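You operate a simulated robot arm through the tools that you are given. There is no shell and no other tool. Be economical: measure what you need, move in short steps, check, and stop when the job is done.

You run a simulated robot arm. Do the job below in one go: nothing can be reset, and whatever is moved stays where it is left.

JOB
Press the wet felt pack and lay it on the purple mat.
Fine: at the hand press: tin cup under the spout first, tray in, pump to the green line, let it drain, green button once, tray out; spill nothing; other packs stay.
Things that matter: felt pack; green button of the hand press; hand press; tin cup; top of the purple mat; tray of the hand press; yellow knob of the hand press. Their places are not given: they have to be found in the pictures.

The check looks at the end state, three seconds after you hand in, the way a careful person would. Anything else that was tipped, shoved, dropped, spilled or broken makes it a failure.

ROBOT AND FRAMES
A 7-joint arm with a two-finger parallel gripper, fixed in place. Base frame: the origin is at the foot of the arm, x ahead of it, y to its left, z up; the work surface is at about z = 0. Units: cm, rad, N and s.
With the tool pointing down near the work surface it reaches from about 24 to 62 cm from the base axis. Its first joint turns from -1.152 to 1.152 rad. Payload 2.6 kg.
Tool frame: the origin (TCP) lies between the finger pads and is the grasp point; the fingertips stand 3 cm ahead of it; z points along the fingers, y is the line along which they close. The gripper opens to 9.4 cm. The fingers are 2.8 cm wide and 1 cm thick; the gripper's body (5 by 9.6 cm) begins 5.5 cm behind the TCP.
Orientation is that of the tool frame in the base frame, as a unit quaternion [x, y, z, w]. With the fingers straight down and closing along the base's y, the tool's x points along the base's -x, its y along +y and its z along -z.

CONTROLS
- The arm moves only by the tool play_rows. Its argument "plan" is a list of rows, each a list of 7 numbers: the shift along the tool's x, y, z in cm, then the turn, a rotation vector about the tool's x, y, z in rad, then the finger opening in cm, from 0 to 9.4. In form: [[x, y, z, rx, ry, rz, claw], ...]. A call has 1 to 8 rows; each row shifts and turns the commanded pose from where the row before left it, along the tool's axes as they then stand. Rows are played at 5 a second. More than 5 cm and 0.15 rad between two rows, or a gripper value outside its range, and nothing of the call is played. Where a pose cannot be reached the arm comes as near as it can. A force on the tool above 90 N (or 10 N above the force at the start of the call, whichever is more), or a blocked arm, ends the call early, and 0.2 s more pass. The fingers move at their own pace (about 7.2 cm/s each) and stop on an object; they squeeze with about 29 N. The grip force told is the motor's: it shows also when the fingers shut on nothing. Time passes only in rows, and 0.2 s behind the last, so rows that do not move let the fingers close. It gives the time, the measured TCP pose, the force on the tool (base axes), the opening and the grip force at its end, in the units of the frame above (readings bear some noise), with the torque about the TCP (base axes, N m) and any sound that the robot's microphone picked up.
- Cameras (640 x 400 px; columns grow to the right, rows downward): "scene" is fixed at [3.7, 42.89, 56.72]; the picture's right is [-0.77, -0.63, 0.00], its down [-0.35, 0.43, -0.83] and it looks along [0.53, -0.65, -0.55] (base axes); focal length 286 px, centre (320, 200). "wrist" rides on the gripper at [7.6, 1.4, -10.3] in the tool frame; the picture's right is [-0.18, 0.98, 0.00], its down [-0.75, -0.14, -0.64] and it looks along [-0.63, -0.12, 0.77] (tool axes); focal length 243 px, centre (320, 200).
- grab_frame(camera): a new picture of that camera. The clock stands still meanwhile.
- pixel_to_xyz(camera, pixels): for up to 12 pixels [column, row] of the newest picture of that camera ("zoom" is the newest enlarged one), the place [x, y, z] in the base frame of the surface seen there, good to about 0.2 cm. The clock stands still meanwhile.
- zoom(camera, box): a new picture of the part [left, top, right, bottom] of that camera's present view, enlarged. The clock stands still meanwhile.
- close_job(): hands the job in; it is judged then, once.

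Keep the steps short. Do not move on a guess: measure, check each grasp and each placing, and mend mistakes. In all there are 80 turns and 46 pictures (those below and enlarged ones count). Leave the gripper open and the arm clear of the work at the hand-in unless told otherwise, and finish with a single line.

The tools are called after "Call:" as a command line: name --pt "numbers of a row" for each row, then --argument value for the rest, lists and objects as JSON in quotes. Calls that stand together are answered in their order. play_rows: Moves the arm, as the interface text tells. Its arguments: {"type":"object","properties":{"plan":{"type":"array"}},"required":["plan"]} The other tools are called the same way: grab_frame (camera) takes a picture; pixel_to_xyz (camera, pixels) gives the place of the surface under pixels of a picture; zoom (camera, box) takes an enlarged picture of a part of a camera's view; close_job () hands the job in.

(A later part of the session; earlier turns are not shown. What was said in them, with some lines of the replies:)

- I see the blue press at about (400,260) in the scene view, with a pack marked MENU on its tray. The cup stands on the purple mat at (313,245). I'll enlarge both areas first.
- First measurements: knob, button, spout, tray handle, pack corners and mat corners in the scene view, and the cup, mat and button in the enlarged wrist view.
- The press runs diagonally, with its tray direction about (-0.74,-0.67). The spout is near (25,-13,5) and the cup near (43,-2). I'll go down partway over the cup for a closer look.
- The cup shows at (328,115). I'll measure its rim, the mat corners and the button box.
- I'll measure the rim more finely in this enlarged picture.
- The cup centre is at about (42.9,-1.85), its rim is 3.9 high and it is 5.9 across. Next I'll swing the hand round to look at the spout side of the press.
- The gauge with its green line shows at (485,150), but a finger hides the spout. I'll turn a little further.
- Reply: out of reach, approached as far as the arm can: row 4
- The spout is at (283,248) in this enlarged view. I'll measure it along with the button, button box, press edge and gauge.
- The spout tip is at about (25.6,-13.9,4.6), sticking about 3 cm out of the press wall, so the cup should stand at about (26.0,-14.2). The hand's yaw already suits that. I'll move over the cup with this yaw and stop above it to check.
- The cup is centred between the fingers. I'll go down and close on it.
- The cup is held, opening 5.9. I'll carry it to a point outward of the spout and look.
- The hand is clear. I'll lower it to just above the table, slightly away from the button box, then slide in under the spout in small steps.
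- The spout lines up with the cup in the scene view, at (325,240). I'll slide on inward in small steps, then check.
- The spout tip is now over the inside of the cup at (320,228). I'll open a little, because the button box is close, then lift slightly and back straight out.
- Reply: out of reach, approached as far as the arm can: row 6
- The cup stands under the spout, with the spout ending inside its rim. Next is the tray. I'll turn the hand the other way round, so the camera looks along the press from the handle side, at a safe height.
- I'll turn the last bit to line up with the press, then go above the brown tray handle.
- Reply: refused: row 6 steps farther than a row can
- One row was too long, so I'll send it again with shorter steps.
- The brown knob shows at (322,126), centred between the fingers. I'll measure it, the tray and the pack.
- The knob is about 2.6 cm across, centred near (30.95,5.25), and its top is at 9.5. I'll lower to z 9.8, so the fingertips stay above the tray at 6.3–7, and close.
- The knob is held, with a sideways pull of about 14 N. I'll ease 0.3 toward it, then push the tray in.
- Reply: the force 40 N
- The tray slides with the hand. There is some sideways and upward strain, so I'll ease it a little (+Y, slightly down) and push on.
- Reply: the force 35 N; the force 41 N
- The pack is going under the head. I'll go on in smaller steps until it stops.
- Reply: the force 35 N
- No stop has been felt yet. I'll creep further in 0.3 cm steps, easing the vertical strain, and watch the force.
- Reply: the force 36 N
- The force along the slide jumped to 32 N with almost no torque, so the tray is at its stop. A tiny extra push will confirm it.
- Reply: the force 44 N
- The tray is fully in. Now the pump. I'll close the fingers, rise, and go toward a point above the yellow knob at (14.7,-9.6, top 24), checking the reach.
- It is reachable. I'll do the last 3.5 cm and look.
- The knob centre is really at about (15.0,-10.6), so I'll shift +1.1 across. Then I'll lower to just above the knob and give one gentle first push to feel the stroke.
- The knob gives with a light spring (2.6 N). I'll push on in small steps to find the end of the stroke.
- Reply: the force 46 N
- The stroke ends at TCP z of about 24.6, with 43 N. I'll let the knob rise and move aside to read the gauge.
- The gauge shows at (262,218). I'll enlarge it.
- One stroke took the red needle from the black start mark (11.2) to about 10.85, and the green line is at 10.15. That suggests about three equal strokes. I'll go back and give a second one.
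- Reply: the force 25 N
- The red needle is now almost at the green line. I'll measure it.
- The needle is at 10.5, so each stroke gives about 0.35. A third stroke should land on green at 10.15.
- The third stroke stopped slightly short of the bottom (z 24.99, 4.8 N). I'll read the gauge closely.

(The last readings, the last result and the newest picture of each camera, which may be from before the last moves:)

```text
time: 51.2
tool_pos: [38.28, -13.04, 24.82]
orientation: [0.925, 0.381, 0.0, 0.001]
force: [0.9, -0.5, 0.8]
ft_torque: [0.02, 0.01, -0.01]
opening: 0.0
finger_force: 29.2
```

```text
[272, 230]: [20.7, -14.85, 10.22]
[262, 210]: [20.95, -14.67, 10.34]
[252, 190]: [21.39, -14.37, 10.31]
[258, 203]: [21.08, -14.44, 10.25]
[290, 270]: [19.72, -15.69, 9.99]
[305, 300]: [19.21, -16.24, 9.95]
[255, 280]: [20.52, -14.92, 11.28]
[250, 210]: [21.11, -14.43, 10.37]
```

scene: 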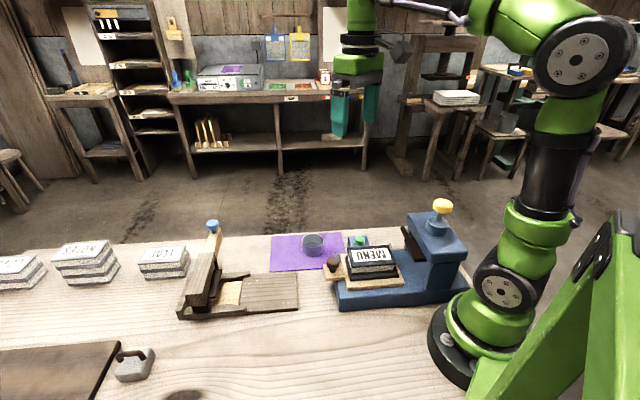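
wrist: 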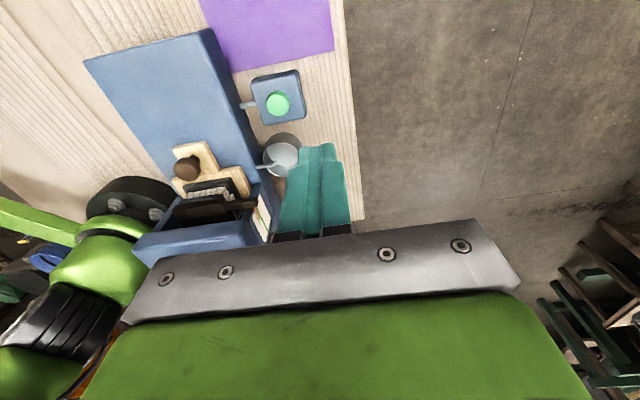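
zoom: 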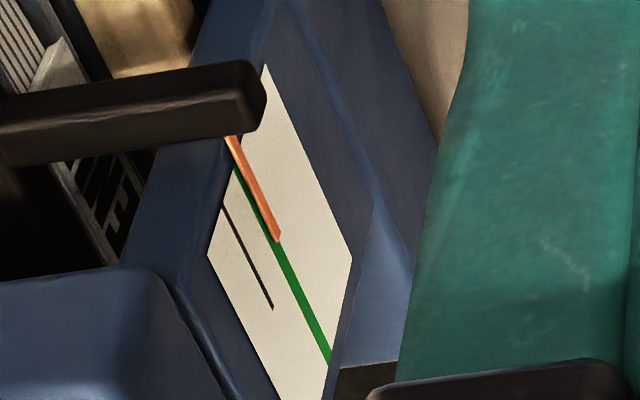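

By measurement the needle is close to green but perhaps about 0.1 high, and this steep view shifts it. I'll tilt the hand for a flatter, squarer look at the gauge.

Call:
play_rows --pt "0 4 2 0 0 0 0" --pt "0 1 4 0 0 0.13 0" --pt "0 0 0 0 0 0.14 0" --pt "0 0 0 0 0 0.14 0" --pt "0 0 0 0 -0.125 0 0" --pt "0 0 0 0 -0.125 0 0" --pt "0 0 0 0 -0.125 0 0" --pt "0 0 0 0 -0.125 0 0"

Call:
grab_frame --camera "wrist"

```text
time: 53.0
tool_pos: [41.69, -16.49, 18.89]
orientation: [0.952, 0.178, -0.244, 0.047]
force: [0.7, -0.1, 0.0]
ft_torque: [0.01, 0.02, 0.01]
opening: 0.02
finger_force: 29.5
```

```text
13 pictures are left
```

wrist: 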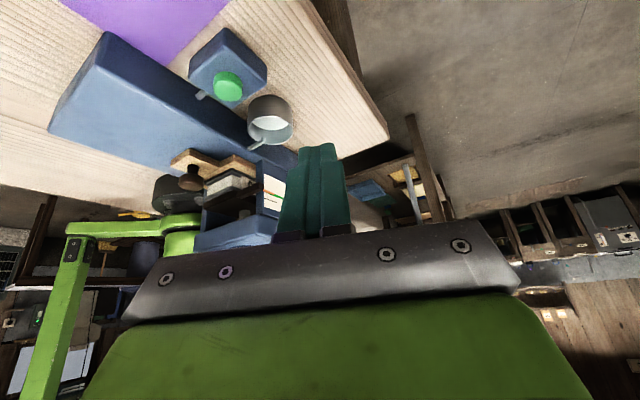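

Call:
zoom --camera "wrist" --box '[246, 170, 294, 220]'

```text
8.00 times, centred on (270, 195) of wrist
```

zoom: 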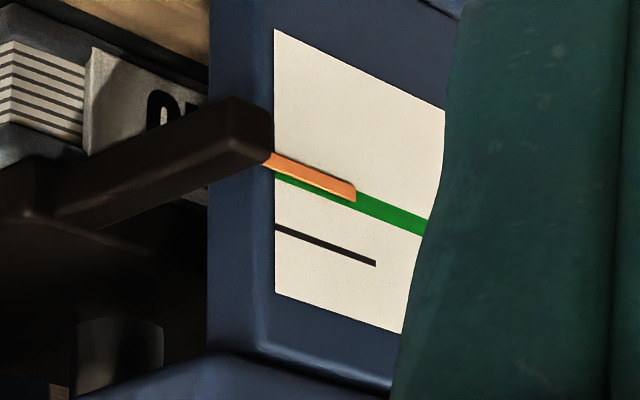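

Call:
pixel_to_xyz --camera "zoom" --pixels '[[320, 180], [340, 187], [300, 172], [290, 188], [390, 218], [410, 225], [320, 243], [350, 254]]'

```text
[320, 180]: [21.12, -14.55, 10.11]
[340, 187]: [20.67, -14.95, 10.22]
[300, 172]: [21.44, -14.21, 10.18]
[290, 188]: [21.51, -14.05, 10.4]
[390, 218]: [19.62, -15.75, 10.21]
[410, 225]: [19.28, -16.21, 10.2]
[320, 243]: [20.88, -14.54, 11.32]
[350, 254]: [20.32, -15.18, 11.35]
```

Squarely seen, the needle (10.17) sits on the green line (10.2), so pumping is done and the press can drain. I'll level the hand, move above the green button, and check the cup and button from there.

Call:
play_rows --pt "0 0 0 0 0.125 0 0" --pt "0 0 0 0 0.125 0 0" --pt "0 0 0 0 0.125 0 0" --pt "0 0 0 0 0.125 0 0" --pt "-2 -2.95 0 0 0 0 0" --pt "-2 -2.95 0 0 0 0 0" --pt "-2 -2.95 0 0 0 0 0" --pt "0 0 4 0 0 0 0"

Call:
play_rows --pt "0 0 0 0 0 0 0" --pt "0 0 0 0 0 0 0" --pt "0 0 0 0 0 0 0" --pt "0 0 0 0 0 0 0" --pt "0 0 0 0 0 0 0" --pt "0 0 0 0 0 0 0" --pt "0 0 0 0 0 0 0" --pt "0 0 0 0 0 0 0"

Call:
grab_frame --camera "wrist"

```text
time: 54.8
tool_pos: [32.68, -10.56, 14.73]
orientation: [0.983, 0.184, 0.0, 0.0]
force: [-1.1, 0.3, 0.0]
ft_torque: [0.0, -0.04, 0.0]
opening: 0.0
finger_force: 28.6
```

```text
time: 56.6
tool_pos: [32.76, -10.54, 14.6]
orientation: [0.983, 0.183, 0.0, -0.001]
force: [0.6, 0.1, 0.5]
ft_torque: [-0.02, 0.0, 0.01]
opening: 0.0
finger_force: 29.4
```

```text
11 pictures are left
```

wrist: 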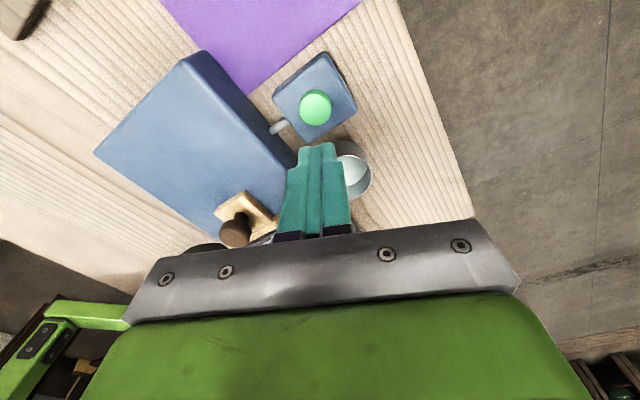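

I'll measure the button, wait some more for the draining, then enlarge the cup in the scene view.

Call:
pixel_to_xyz --camera "wrist" --pixels '[[316, 105], [303, 108], [329, 106], [315, 92], [316, 122], [355, 175]]'

Call:
play_rows --pt "0 0 0 0 0 0 0" --pt "0 0 0 0 0 0 0" --pt "0 0 0 0 0 0 0" --pt "0 0 0 0 0 0 0" --pt "0 0 0 0 0 0 0" --pt "0 0 0 0 0 0 0" --pt "0 0 0 0 0 0 0" --pt "0 0 0 0 0 0 0"

Call:
play_rows --pt "0 0 0 0 0 0 0" --pt "0 0 0 0 0 0 0" --pt "0 0 0 0 0 0 0" --pt "0 0 0 0 0 0 0" --pt "0 0 0 0 0 0 0" --pt "0 0 0 0 0 0 0" --pt "0 0 0 0 0 0 0" --pt "0 0 0 0 0 0 0"

Call:
zoom --camera "scene" --box '[330, 190, 480, 285]'

```text
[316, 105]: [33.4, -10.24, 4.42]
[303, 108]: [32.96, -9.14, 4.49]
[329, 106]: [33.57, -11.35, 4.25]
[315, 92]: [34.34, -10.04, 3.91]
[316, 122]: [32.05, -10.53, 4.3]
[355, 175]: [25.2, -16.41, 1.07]
```

```text
time: 58.4
tool_pos: [32.64, -10.65, 14.69]
orientation: [0.983, 0.184, 0.001, 0.0]
force: [-0.2, -0.3, 1.2]
ft_torque: [-0.03, -0.03, 0.0]
opening: 0.0
finger_force: 29.0
```

```text
time: 60.2
tool_pos: [32.85, -10.5, 14.7]
orientation: [0.983, 0.185, 0.0, 0.0]
force: [-0.4, 0.0, -0.3]
ft_torque: [0.01, -0.03, -0.01]
opening: 0.0
finger_force: 28.7
```

```text
4.21 times, centred on (405, 238) of scene
```

zoom: 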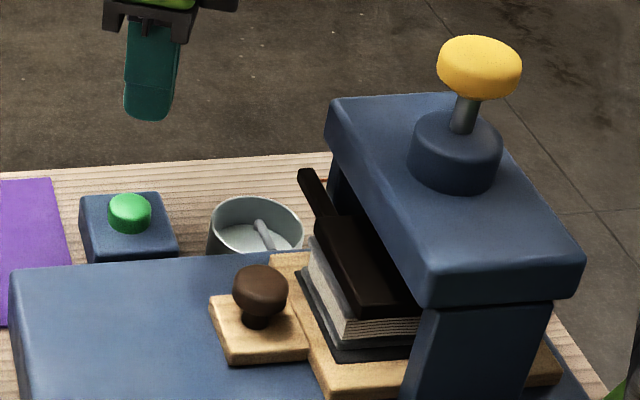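

No drip shows, and the pack has turned from wet black to grey. I'll wait a little more, then lower to just above the button.

Call:
play_rows --pt "0 0 0 0 0 0 0" --pt "0 0 0 0 0 0 0" --pt "0 0 0 0 0 0 0" --pt "0 0 0 0 0 0 0" --pt "0 0 0 0 0 0 0" --pt "0 0 0 0 0 0 0" --pt "0 0 0 0 0 0 0" --pt "0 0 0 0 0 0 0"

Call:
play_rows --pt "0.4 -0.1 2 0 0 0 0" --pt "0 0 2 0 0 0 0" --pt "0 0 1.5 0 0 0 0" --pt "0 0 1 0 0 0 0" --pt "0 0 0 0 0 0 0"

Call:
play_rows --pt "0 0 0.3 0 0 0 0" --pt "0 0 0.3 0 0 0 0" --pt "0 0 0.3 0 0 0 0"

```text
time: 62.0
tool_pos: [32.64, -10.53, 14.75]
orientation: [0.983, 0.184, -0.001, 0.001]
force: [-0.4, 0.7, -0.4]
ft_torque: [0.0, 0.01, 0.02]
opening: 0.0
finger_force: 29.5
```

```text
time: 63.2
tool_pos: [33.19, -10.37, 8.38]
orientation: [0.983, 0.184, 0.0, 0.0]
force: [0.5, -0.2, -0.1]
ft_torque: [-0.04, -0.04, 0.0]
opening: 0.02
finger_force: 29.2
```

```text
time: 64.0
tool_pos: [33.2, -10.37, 7.59]
orientation: [0.983, 0.184, 0.0, 0.0]
force: [-0.3, 0.3, 0.2]
ft_torque: [0.01, 0.0, -0.01]
opening: 0.01
finger_force: 28.7
```

I'm just above contact. I'll press slowly.

Call:
play_rows --pt "0 0 0.25 0 0 0 0" --pt "0 0 0.25 0 0 0 0" --pt "0 0 0.2 0 0 0 0"

```text
time: 64.8
tool_pos: [33.09, -10.39, 6.83]
orientation: [0.983, 0.183, 0.0, -0.001]
force: [-0.2, -1.2, 4.0]
ft_torque: [-0.04, 0.03, -0.02]
opening: 0.0
finger_force: 29.2
heard: click
```

A click, so the button is pressed once. I'll lift off and check the head.

Call:
play_rows --pt "0 0 -3 0 0 0 0" --pt "0 0 -4.5 0 0 0 0" --pt "0 0 -4.5 0 0 0 0" --pt "0 0 0 0 0 0 0" --pt "0 0 0 0 0 0 0"

Call:
zoom --camera "scene" --box '[330, 190, 480, 285]'

```text
time: 66.0
tool_pos: [33.24, -10.37, 18.8]
orientation: [0.983, 0.184, 0.0, 0.0]
force: [-0.3, 0.5, -0.5]
ft_torque: [0.0, -0.02, 0.01]
opening: 0.0
finger_force: 29.1
```

```text
4.21 times, centred on (405, 238) of scene
```

zoom: 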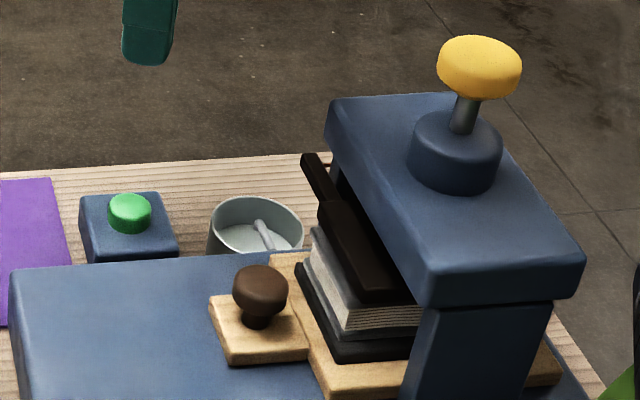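

The plate has lifted. To fetch the tray I'll turn back to the press direction and move above the handle, outward of the head.

Call:
play_rows --pt "0 0 -0.6 0 0 -0.137 0" --pt "0 0 -0.6 0 0 -0.137 0" --pt "0 0 0 0 0 -0.137 2" --pt "0 -4.27 0 0 0 0 4" --pt "0 -4.27 0 0 0 0 5.2" --pt "-0.1 -4.26 0 0 0 0 5.2" --pt "0 0 0 0 0 0 5.2"

```text
time: 67.6
tool_pos: [24.16, -1.35, 19.99]
orientation: [0.925, 0.381, 0.0, 0.0]
force: [-0.1, -0.3, -0.6]
ft_torque: [0.01, 0.0, -0.04]
opening: 5.22
finger_force: 0.0
```

Call:
play_rows --pt "-1.9 0 4 0 0 0 5.2" --pt "-2 0 4 0 0 0 5.2" --pt "-0.5 0 2.05 0 0 0 5.2" --pt "0 0 0 0 0 0 3.5" --pt "0 0 0 0 0 0 2" --pt "0 0 0 0 0 0 2"

```text
time: 69.0
tool_pos: [21.04, -4.55, 10.04]
orientation: [0.925, 0.381, 0.0, 0.0]
force: [7.1, -4.2, -21.1]
ft_torque: [0.31, -0.56, -0.02]
opening: 2.9
finger_force: 45.4
```

The handle is gripped. I'll pull the tray out steadily.

Call:
play_rows --pt "0 0 0.08 0 0 0 2" --pt "0.7 0 0 0 0 0 2" --pt "1 0 0 0 0 0 2" --pt "1 0 0 0 0 0 2" --pt "1 0 0 0 0 0 2" --pt "1 0 0 0 0 0 2"

Call:
play_rows --pt "1 0 0 0 0 0 2" --pt "1 0 0 0 0 0 2" --pt "1 0 0 0 0 0 2" --pt "1 0 0 0 0 0 2"

```text
time: 70.4
tool_pos: [24.4, -1.03, 9.98]
orientation: [0.925, 0.38, 0.002, 0.001]
force: [2.7, -5.1, 34.1]
ft_torque: [0.2, -0.38, -0.1]
opening: 2.95
finger_force: 45.0
```

```text
time: 71.4
tool_pos: [27.21, 1.71, 10.0]
orientation: [0.925, 0.38, 0.0, 0.0]
force: [6.2, -6.4, 19.4]
ft_torque: [0.14, -0.26, -0.15]
opening: 2.94
finger_force: 45.4
```

Call:
play_rows --pt "1 0 0 0 0 0 2" --pt "1 0 0 0 0 0 2" --pt "1 0 0 0 0 0 2" --pt "1 0 0 0 0 0 2" --pt "0.5 0 0 0 0 0 2" --pt "0.3 0 0 0 0 0 2" --pt "0 0 0 0 0 0 2"

```text
time: 73.0
tool_pos: [30.57, 5.13, 9.88]
orientation: [0.925, 0.38, -0.001, 0.0]
force: [-6.1, -6.2, 33.1]
ft_torque: [-0.05, 0.08, -0.07]
opening: 2.95
finger_force: 45.1
```

Call:
play_rows --pt "0.3 0 0 0 0 0 2" --pt "0 0 0 0 0 0 2"

Call:
play_rows --pt "0 0 0 0 0 0 4" --pt "0 0 0 0 0 0 5" --pt "0 0 -3 0 0 0 7" --pt "0 0 -4 0 0 0 8" --pt "-3 0 -2 0 0 0 8" --pt "-3 0 -1 0 0 0 8"

Call:
grab_frame --camera "wrist"

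```text
time: 73.6
tool_pos: [30.67, 5.18, 9.82]
orientation: [0.925, 0.379, -0.004, 0.0]
force: [-16.9, -23.0, 21.7]
ft_torque: [-0.29, 0.25, 0.0]
opening: 2.94
finger_force: 45.2
```

```text
time: 75.0
tool_pos: [26.56, 1.19, 19.8]
orientation: [0.925, 0.381, 0.001, 0.0]
force: [1.0, -0.9, -0.4]
ft_torque: [0.0, -0.01, -0.02]
opening: 8.0
finger_force: 0.0
```

```text
8 pictures are left
```

wrist: 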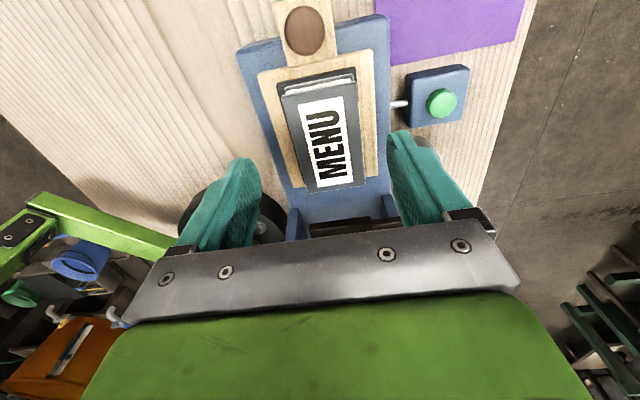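

The tray is out and the pack, now grey, is at (322,130). I'll measure it and the mat.

Call:
pixel_to_xyz --camera "wrist" --pixels '[[288, 101], [352, 84], [358, 178], [311, 187], [323, 85], [320, 140], [291, 140], [285, 100], [360, 120], [384, 64], [511, 40], [300, 130]]'

Call:
zoom --camera "wrist" --box '[230, 50, 422, 200]'

```text
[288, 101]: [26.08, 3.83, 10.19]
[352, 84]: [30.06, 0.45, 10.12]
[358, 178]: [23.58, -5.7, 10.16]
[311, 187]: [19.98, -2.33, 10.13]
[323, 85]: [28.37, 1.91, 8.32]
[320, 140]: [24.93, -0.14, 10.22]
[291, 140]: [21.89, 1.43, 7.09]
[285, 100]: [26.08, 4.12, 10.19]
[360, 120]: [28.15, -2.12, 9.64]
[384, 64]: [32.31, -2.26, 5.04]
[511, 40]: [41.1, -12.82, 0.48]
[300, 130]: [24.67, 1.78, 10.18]
```

```text
2.67 times, centred on (326, 125) of wrist
```

zoom: 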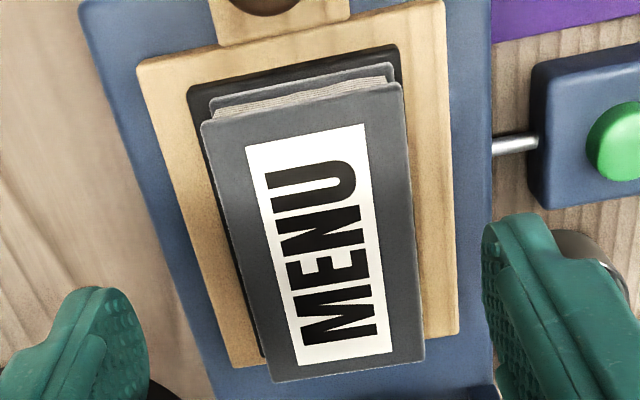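

The pack is 5.4 wide, with its top at 10.15 and the tray board at 7.05. I'll centre on (24.9,-0.94), descend to z 10.4 with the tips just above the board, and close across its width.

Call:
play_rows --pt "-2.68 0.35 2 0 0 0 8" --pt "0 0 3 0 0 0 8" --pt "0 0 3 0 0 0 8" --pt "0 0 1.4 0 0 0 8" --pt "0 0 0 0 0 0 6" --pt "0 0 0 0 0 0 5" --pt "0 0 0 0 0 0 5"

```text
time: 76.6
tool_pos: [24.66, -1.04, 10.57]
orientation: [0.925, 0.381, 0.0, 0.0]
force: [-0.9, -0.3, 0.0]
ft_torque: [0.04, -0.04, -0.02]
opening: 5.96
finger_force: 28.7
```

It is gripped at 5.96. I'll lift slowly and look.

Call:
play_rows --pt "0 0 -1 0 0 0 5" --pt "0 0 -2 0 0 0 5" --pt "0 0 -2 0 0 0 5" --pt "0 0 0 0 0 0 5"

Call:
zoom --camera "scene" --box '[260, 170, 480, 310]'

```text
time: 77.6
tool_pos: [24.72, -1.12, 15.53]
orientation: [0.924, 0.381, 0.0, 0.0]
force: [-0.2, -0.5, -1.1]
ft_torque: [0.0, 0.0, 0.03]
opening: 5.96
finger_force: 28.8
```

```text
2.86 times, centred on (370, 240) of scene
```

zoom: 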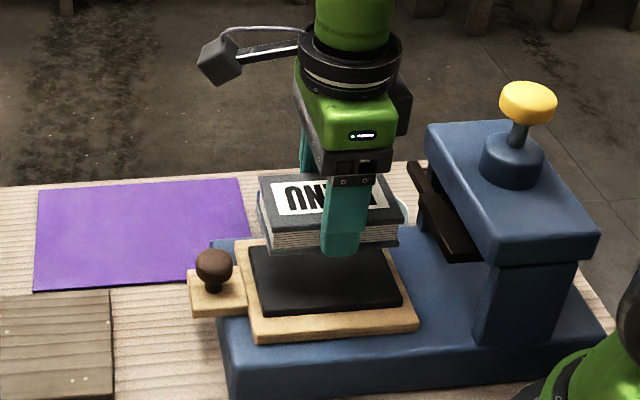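

The pack hangs level and free. I'll carry it over the middle of the mat and lower it partway.

Call:
play_rows --pt "2.74 2.65 0 0 0 0 5" --pt "2.74 2.65 0 0 0 0 5" --pt "2.74 2.65 0 0 0 0 5" --pt "2.74 2.65 0 0 0 0 5" --pt "2.74 2.65 0 0 0 0 5" --pt "0 0 3.5 0 0 0 5" --pt "0 0 3.5 0 0 0 5" --pt "0 0 2.8 0 0 0 5"

Call:
grab_frame --camera "wrist"

```text
time: 79.4
tool_pos: [43.88, -0.83, 5.68]
orientation: [0.925, 0.38, 0.0, 0.0]
force: [-0.2, 1.3, -1.4]
ft_torque: [0.02, -0.02, -0.01]
opening: 5.93
finger_force: 28.9
```

```text
5 pictures are left
```

wrist: 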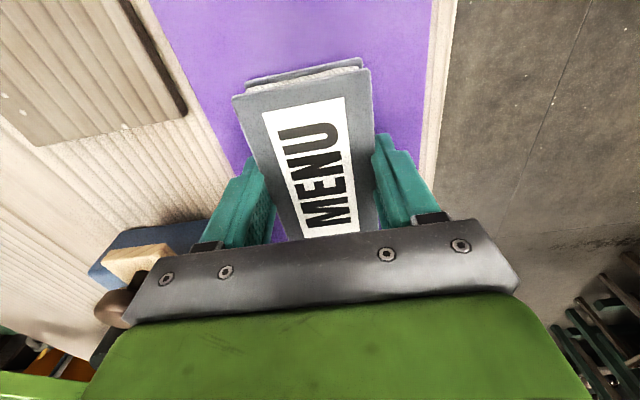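

It is over the middle of the mat. I'll lower in small steps to contact.

Call:
play_rows --pt "0 0 0.8 0 0 0 5" --pt "0 0 0.5 0 0 0 5" --pt "0 0 0.25 0 0 0 5" --pt "0 0 0.1 0 0 0 5"

```text
time: 80.4
tool_pos: [43.98, -0.78, 4.05]
orientation: [0.925, 0.38, -0.001, 0.0]
force: [0.6, 0.9, -0.5]
ft_torque: [0.0, 0.01, 0.0]
opening: 5.98
finger_force: 28.9
```

Call:
play_rows --pt "0 0 0.1 0 0 0 5" --pt "0 0 0.1 0 0 0 5" --pt "0 0 0 0 0 0 5"

```text
time: 81.2
tool_pos: [43.88, -0.75, 3.89]
orientation: [0.925, 0.38, 0.0, 0.0]
force: [-3.7, -0.2, 6.4]
ft_torque: [-0.19, -0.03, -0.05]
opening: 5.94
finger_force: 29.4
```

Contact, at 6.4 N upward. I'll open, rise straight up and move clear.

Call:
play_rows --pt "0 0 0 0 0 0 7" --pt "0 0 0 0 0 0 8.5" --pt "0 0 -2 0 0 0 8.5" --pt "0 0 -4.5 0 0 0 8.5" --pt "0 0 -4.5 0 0 0 8.5" --pt "0 0 -4.5 0 0 0 8.5" --pt "3 0 -2 0 0 0 8.5"

Call:
grab_frame --camera "scene"

Call:
zoom --camera "scene" --box '[260, 200, 420, 300]'

```text
time: 82.8
tool_pos: [46.07, 1.16, 21.31]
orientation: [0.925, 0.381, 0.0, 0.0]
force: [-0.2, 0.3, -0.2]
ft_torque: [0.02, -0.02, 0.04]
opening: 8.5
finger_force: 0.1
```

```text
4 pictures are left
```

scene: 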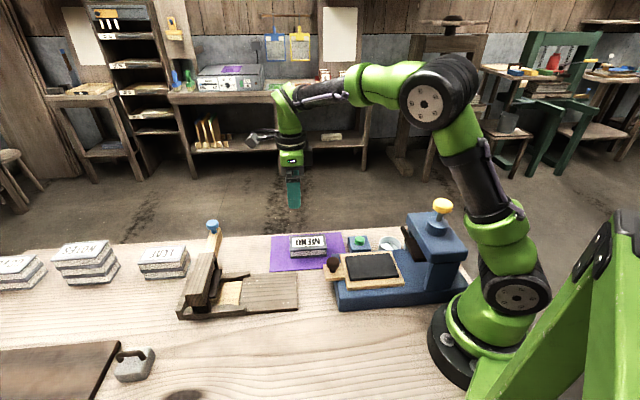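

```text
4.00 times, centred on (340, 250) of scene
```

zoom: 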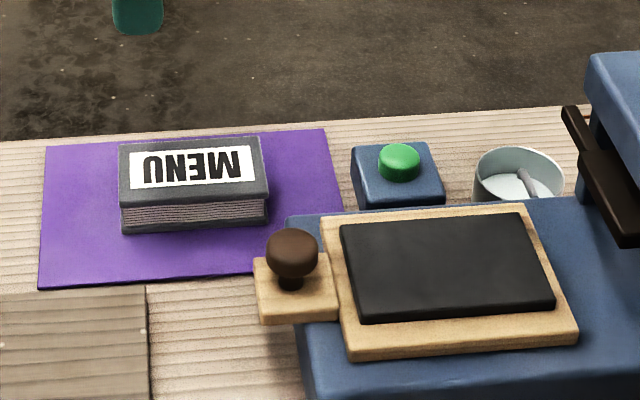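

The pack lies flat and fully on the mat, the tray is out, and the cup stands under the spout with no spill in sight. The other packs are where they were, and the gripper is open and clear, so I'm handing in.

Call:
close_job

```text
The job is handed in.
```

The felt pack was pressed to the green line, drained into the cup and laid flat on the purple mat, and the job is handed in.
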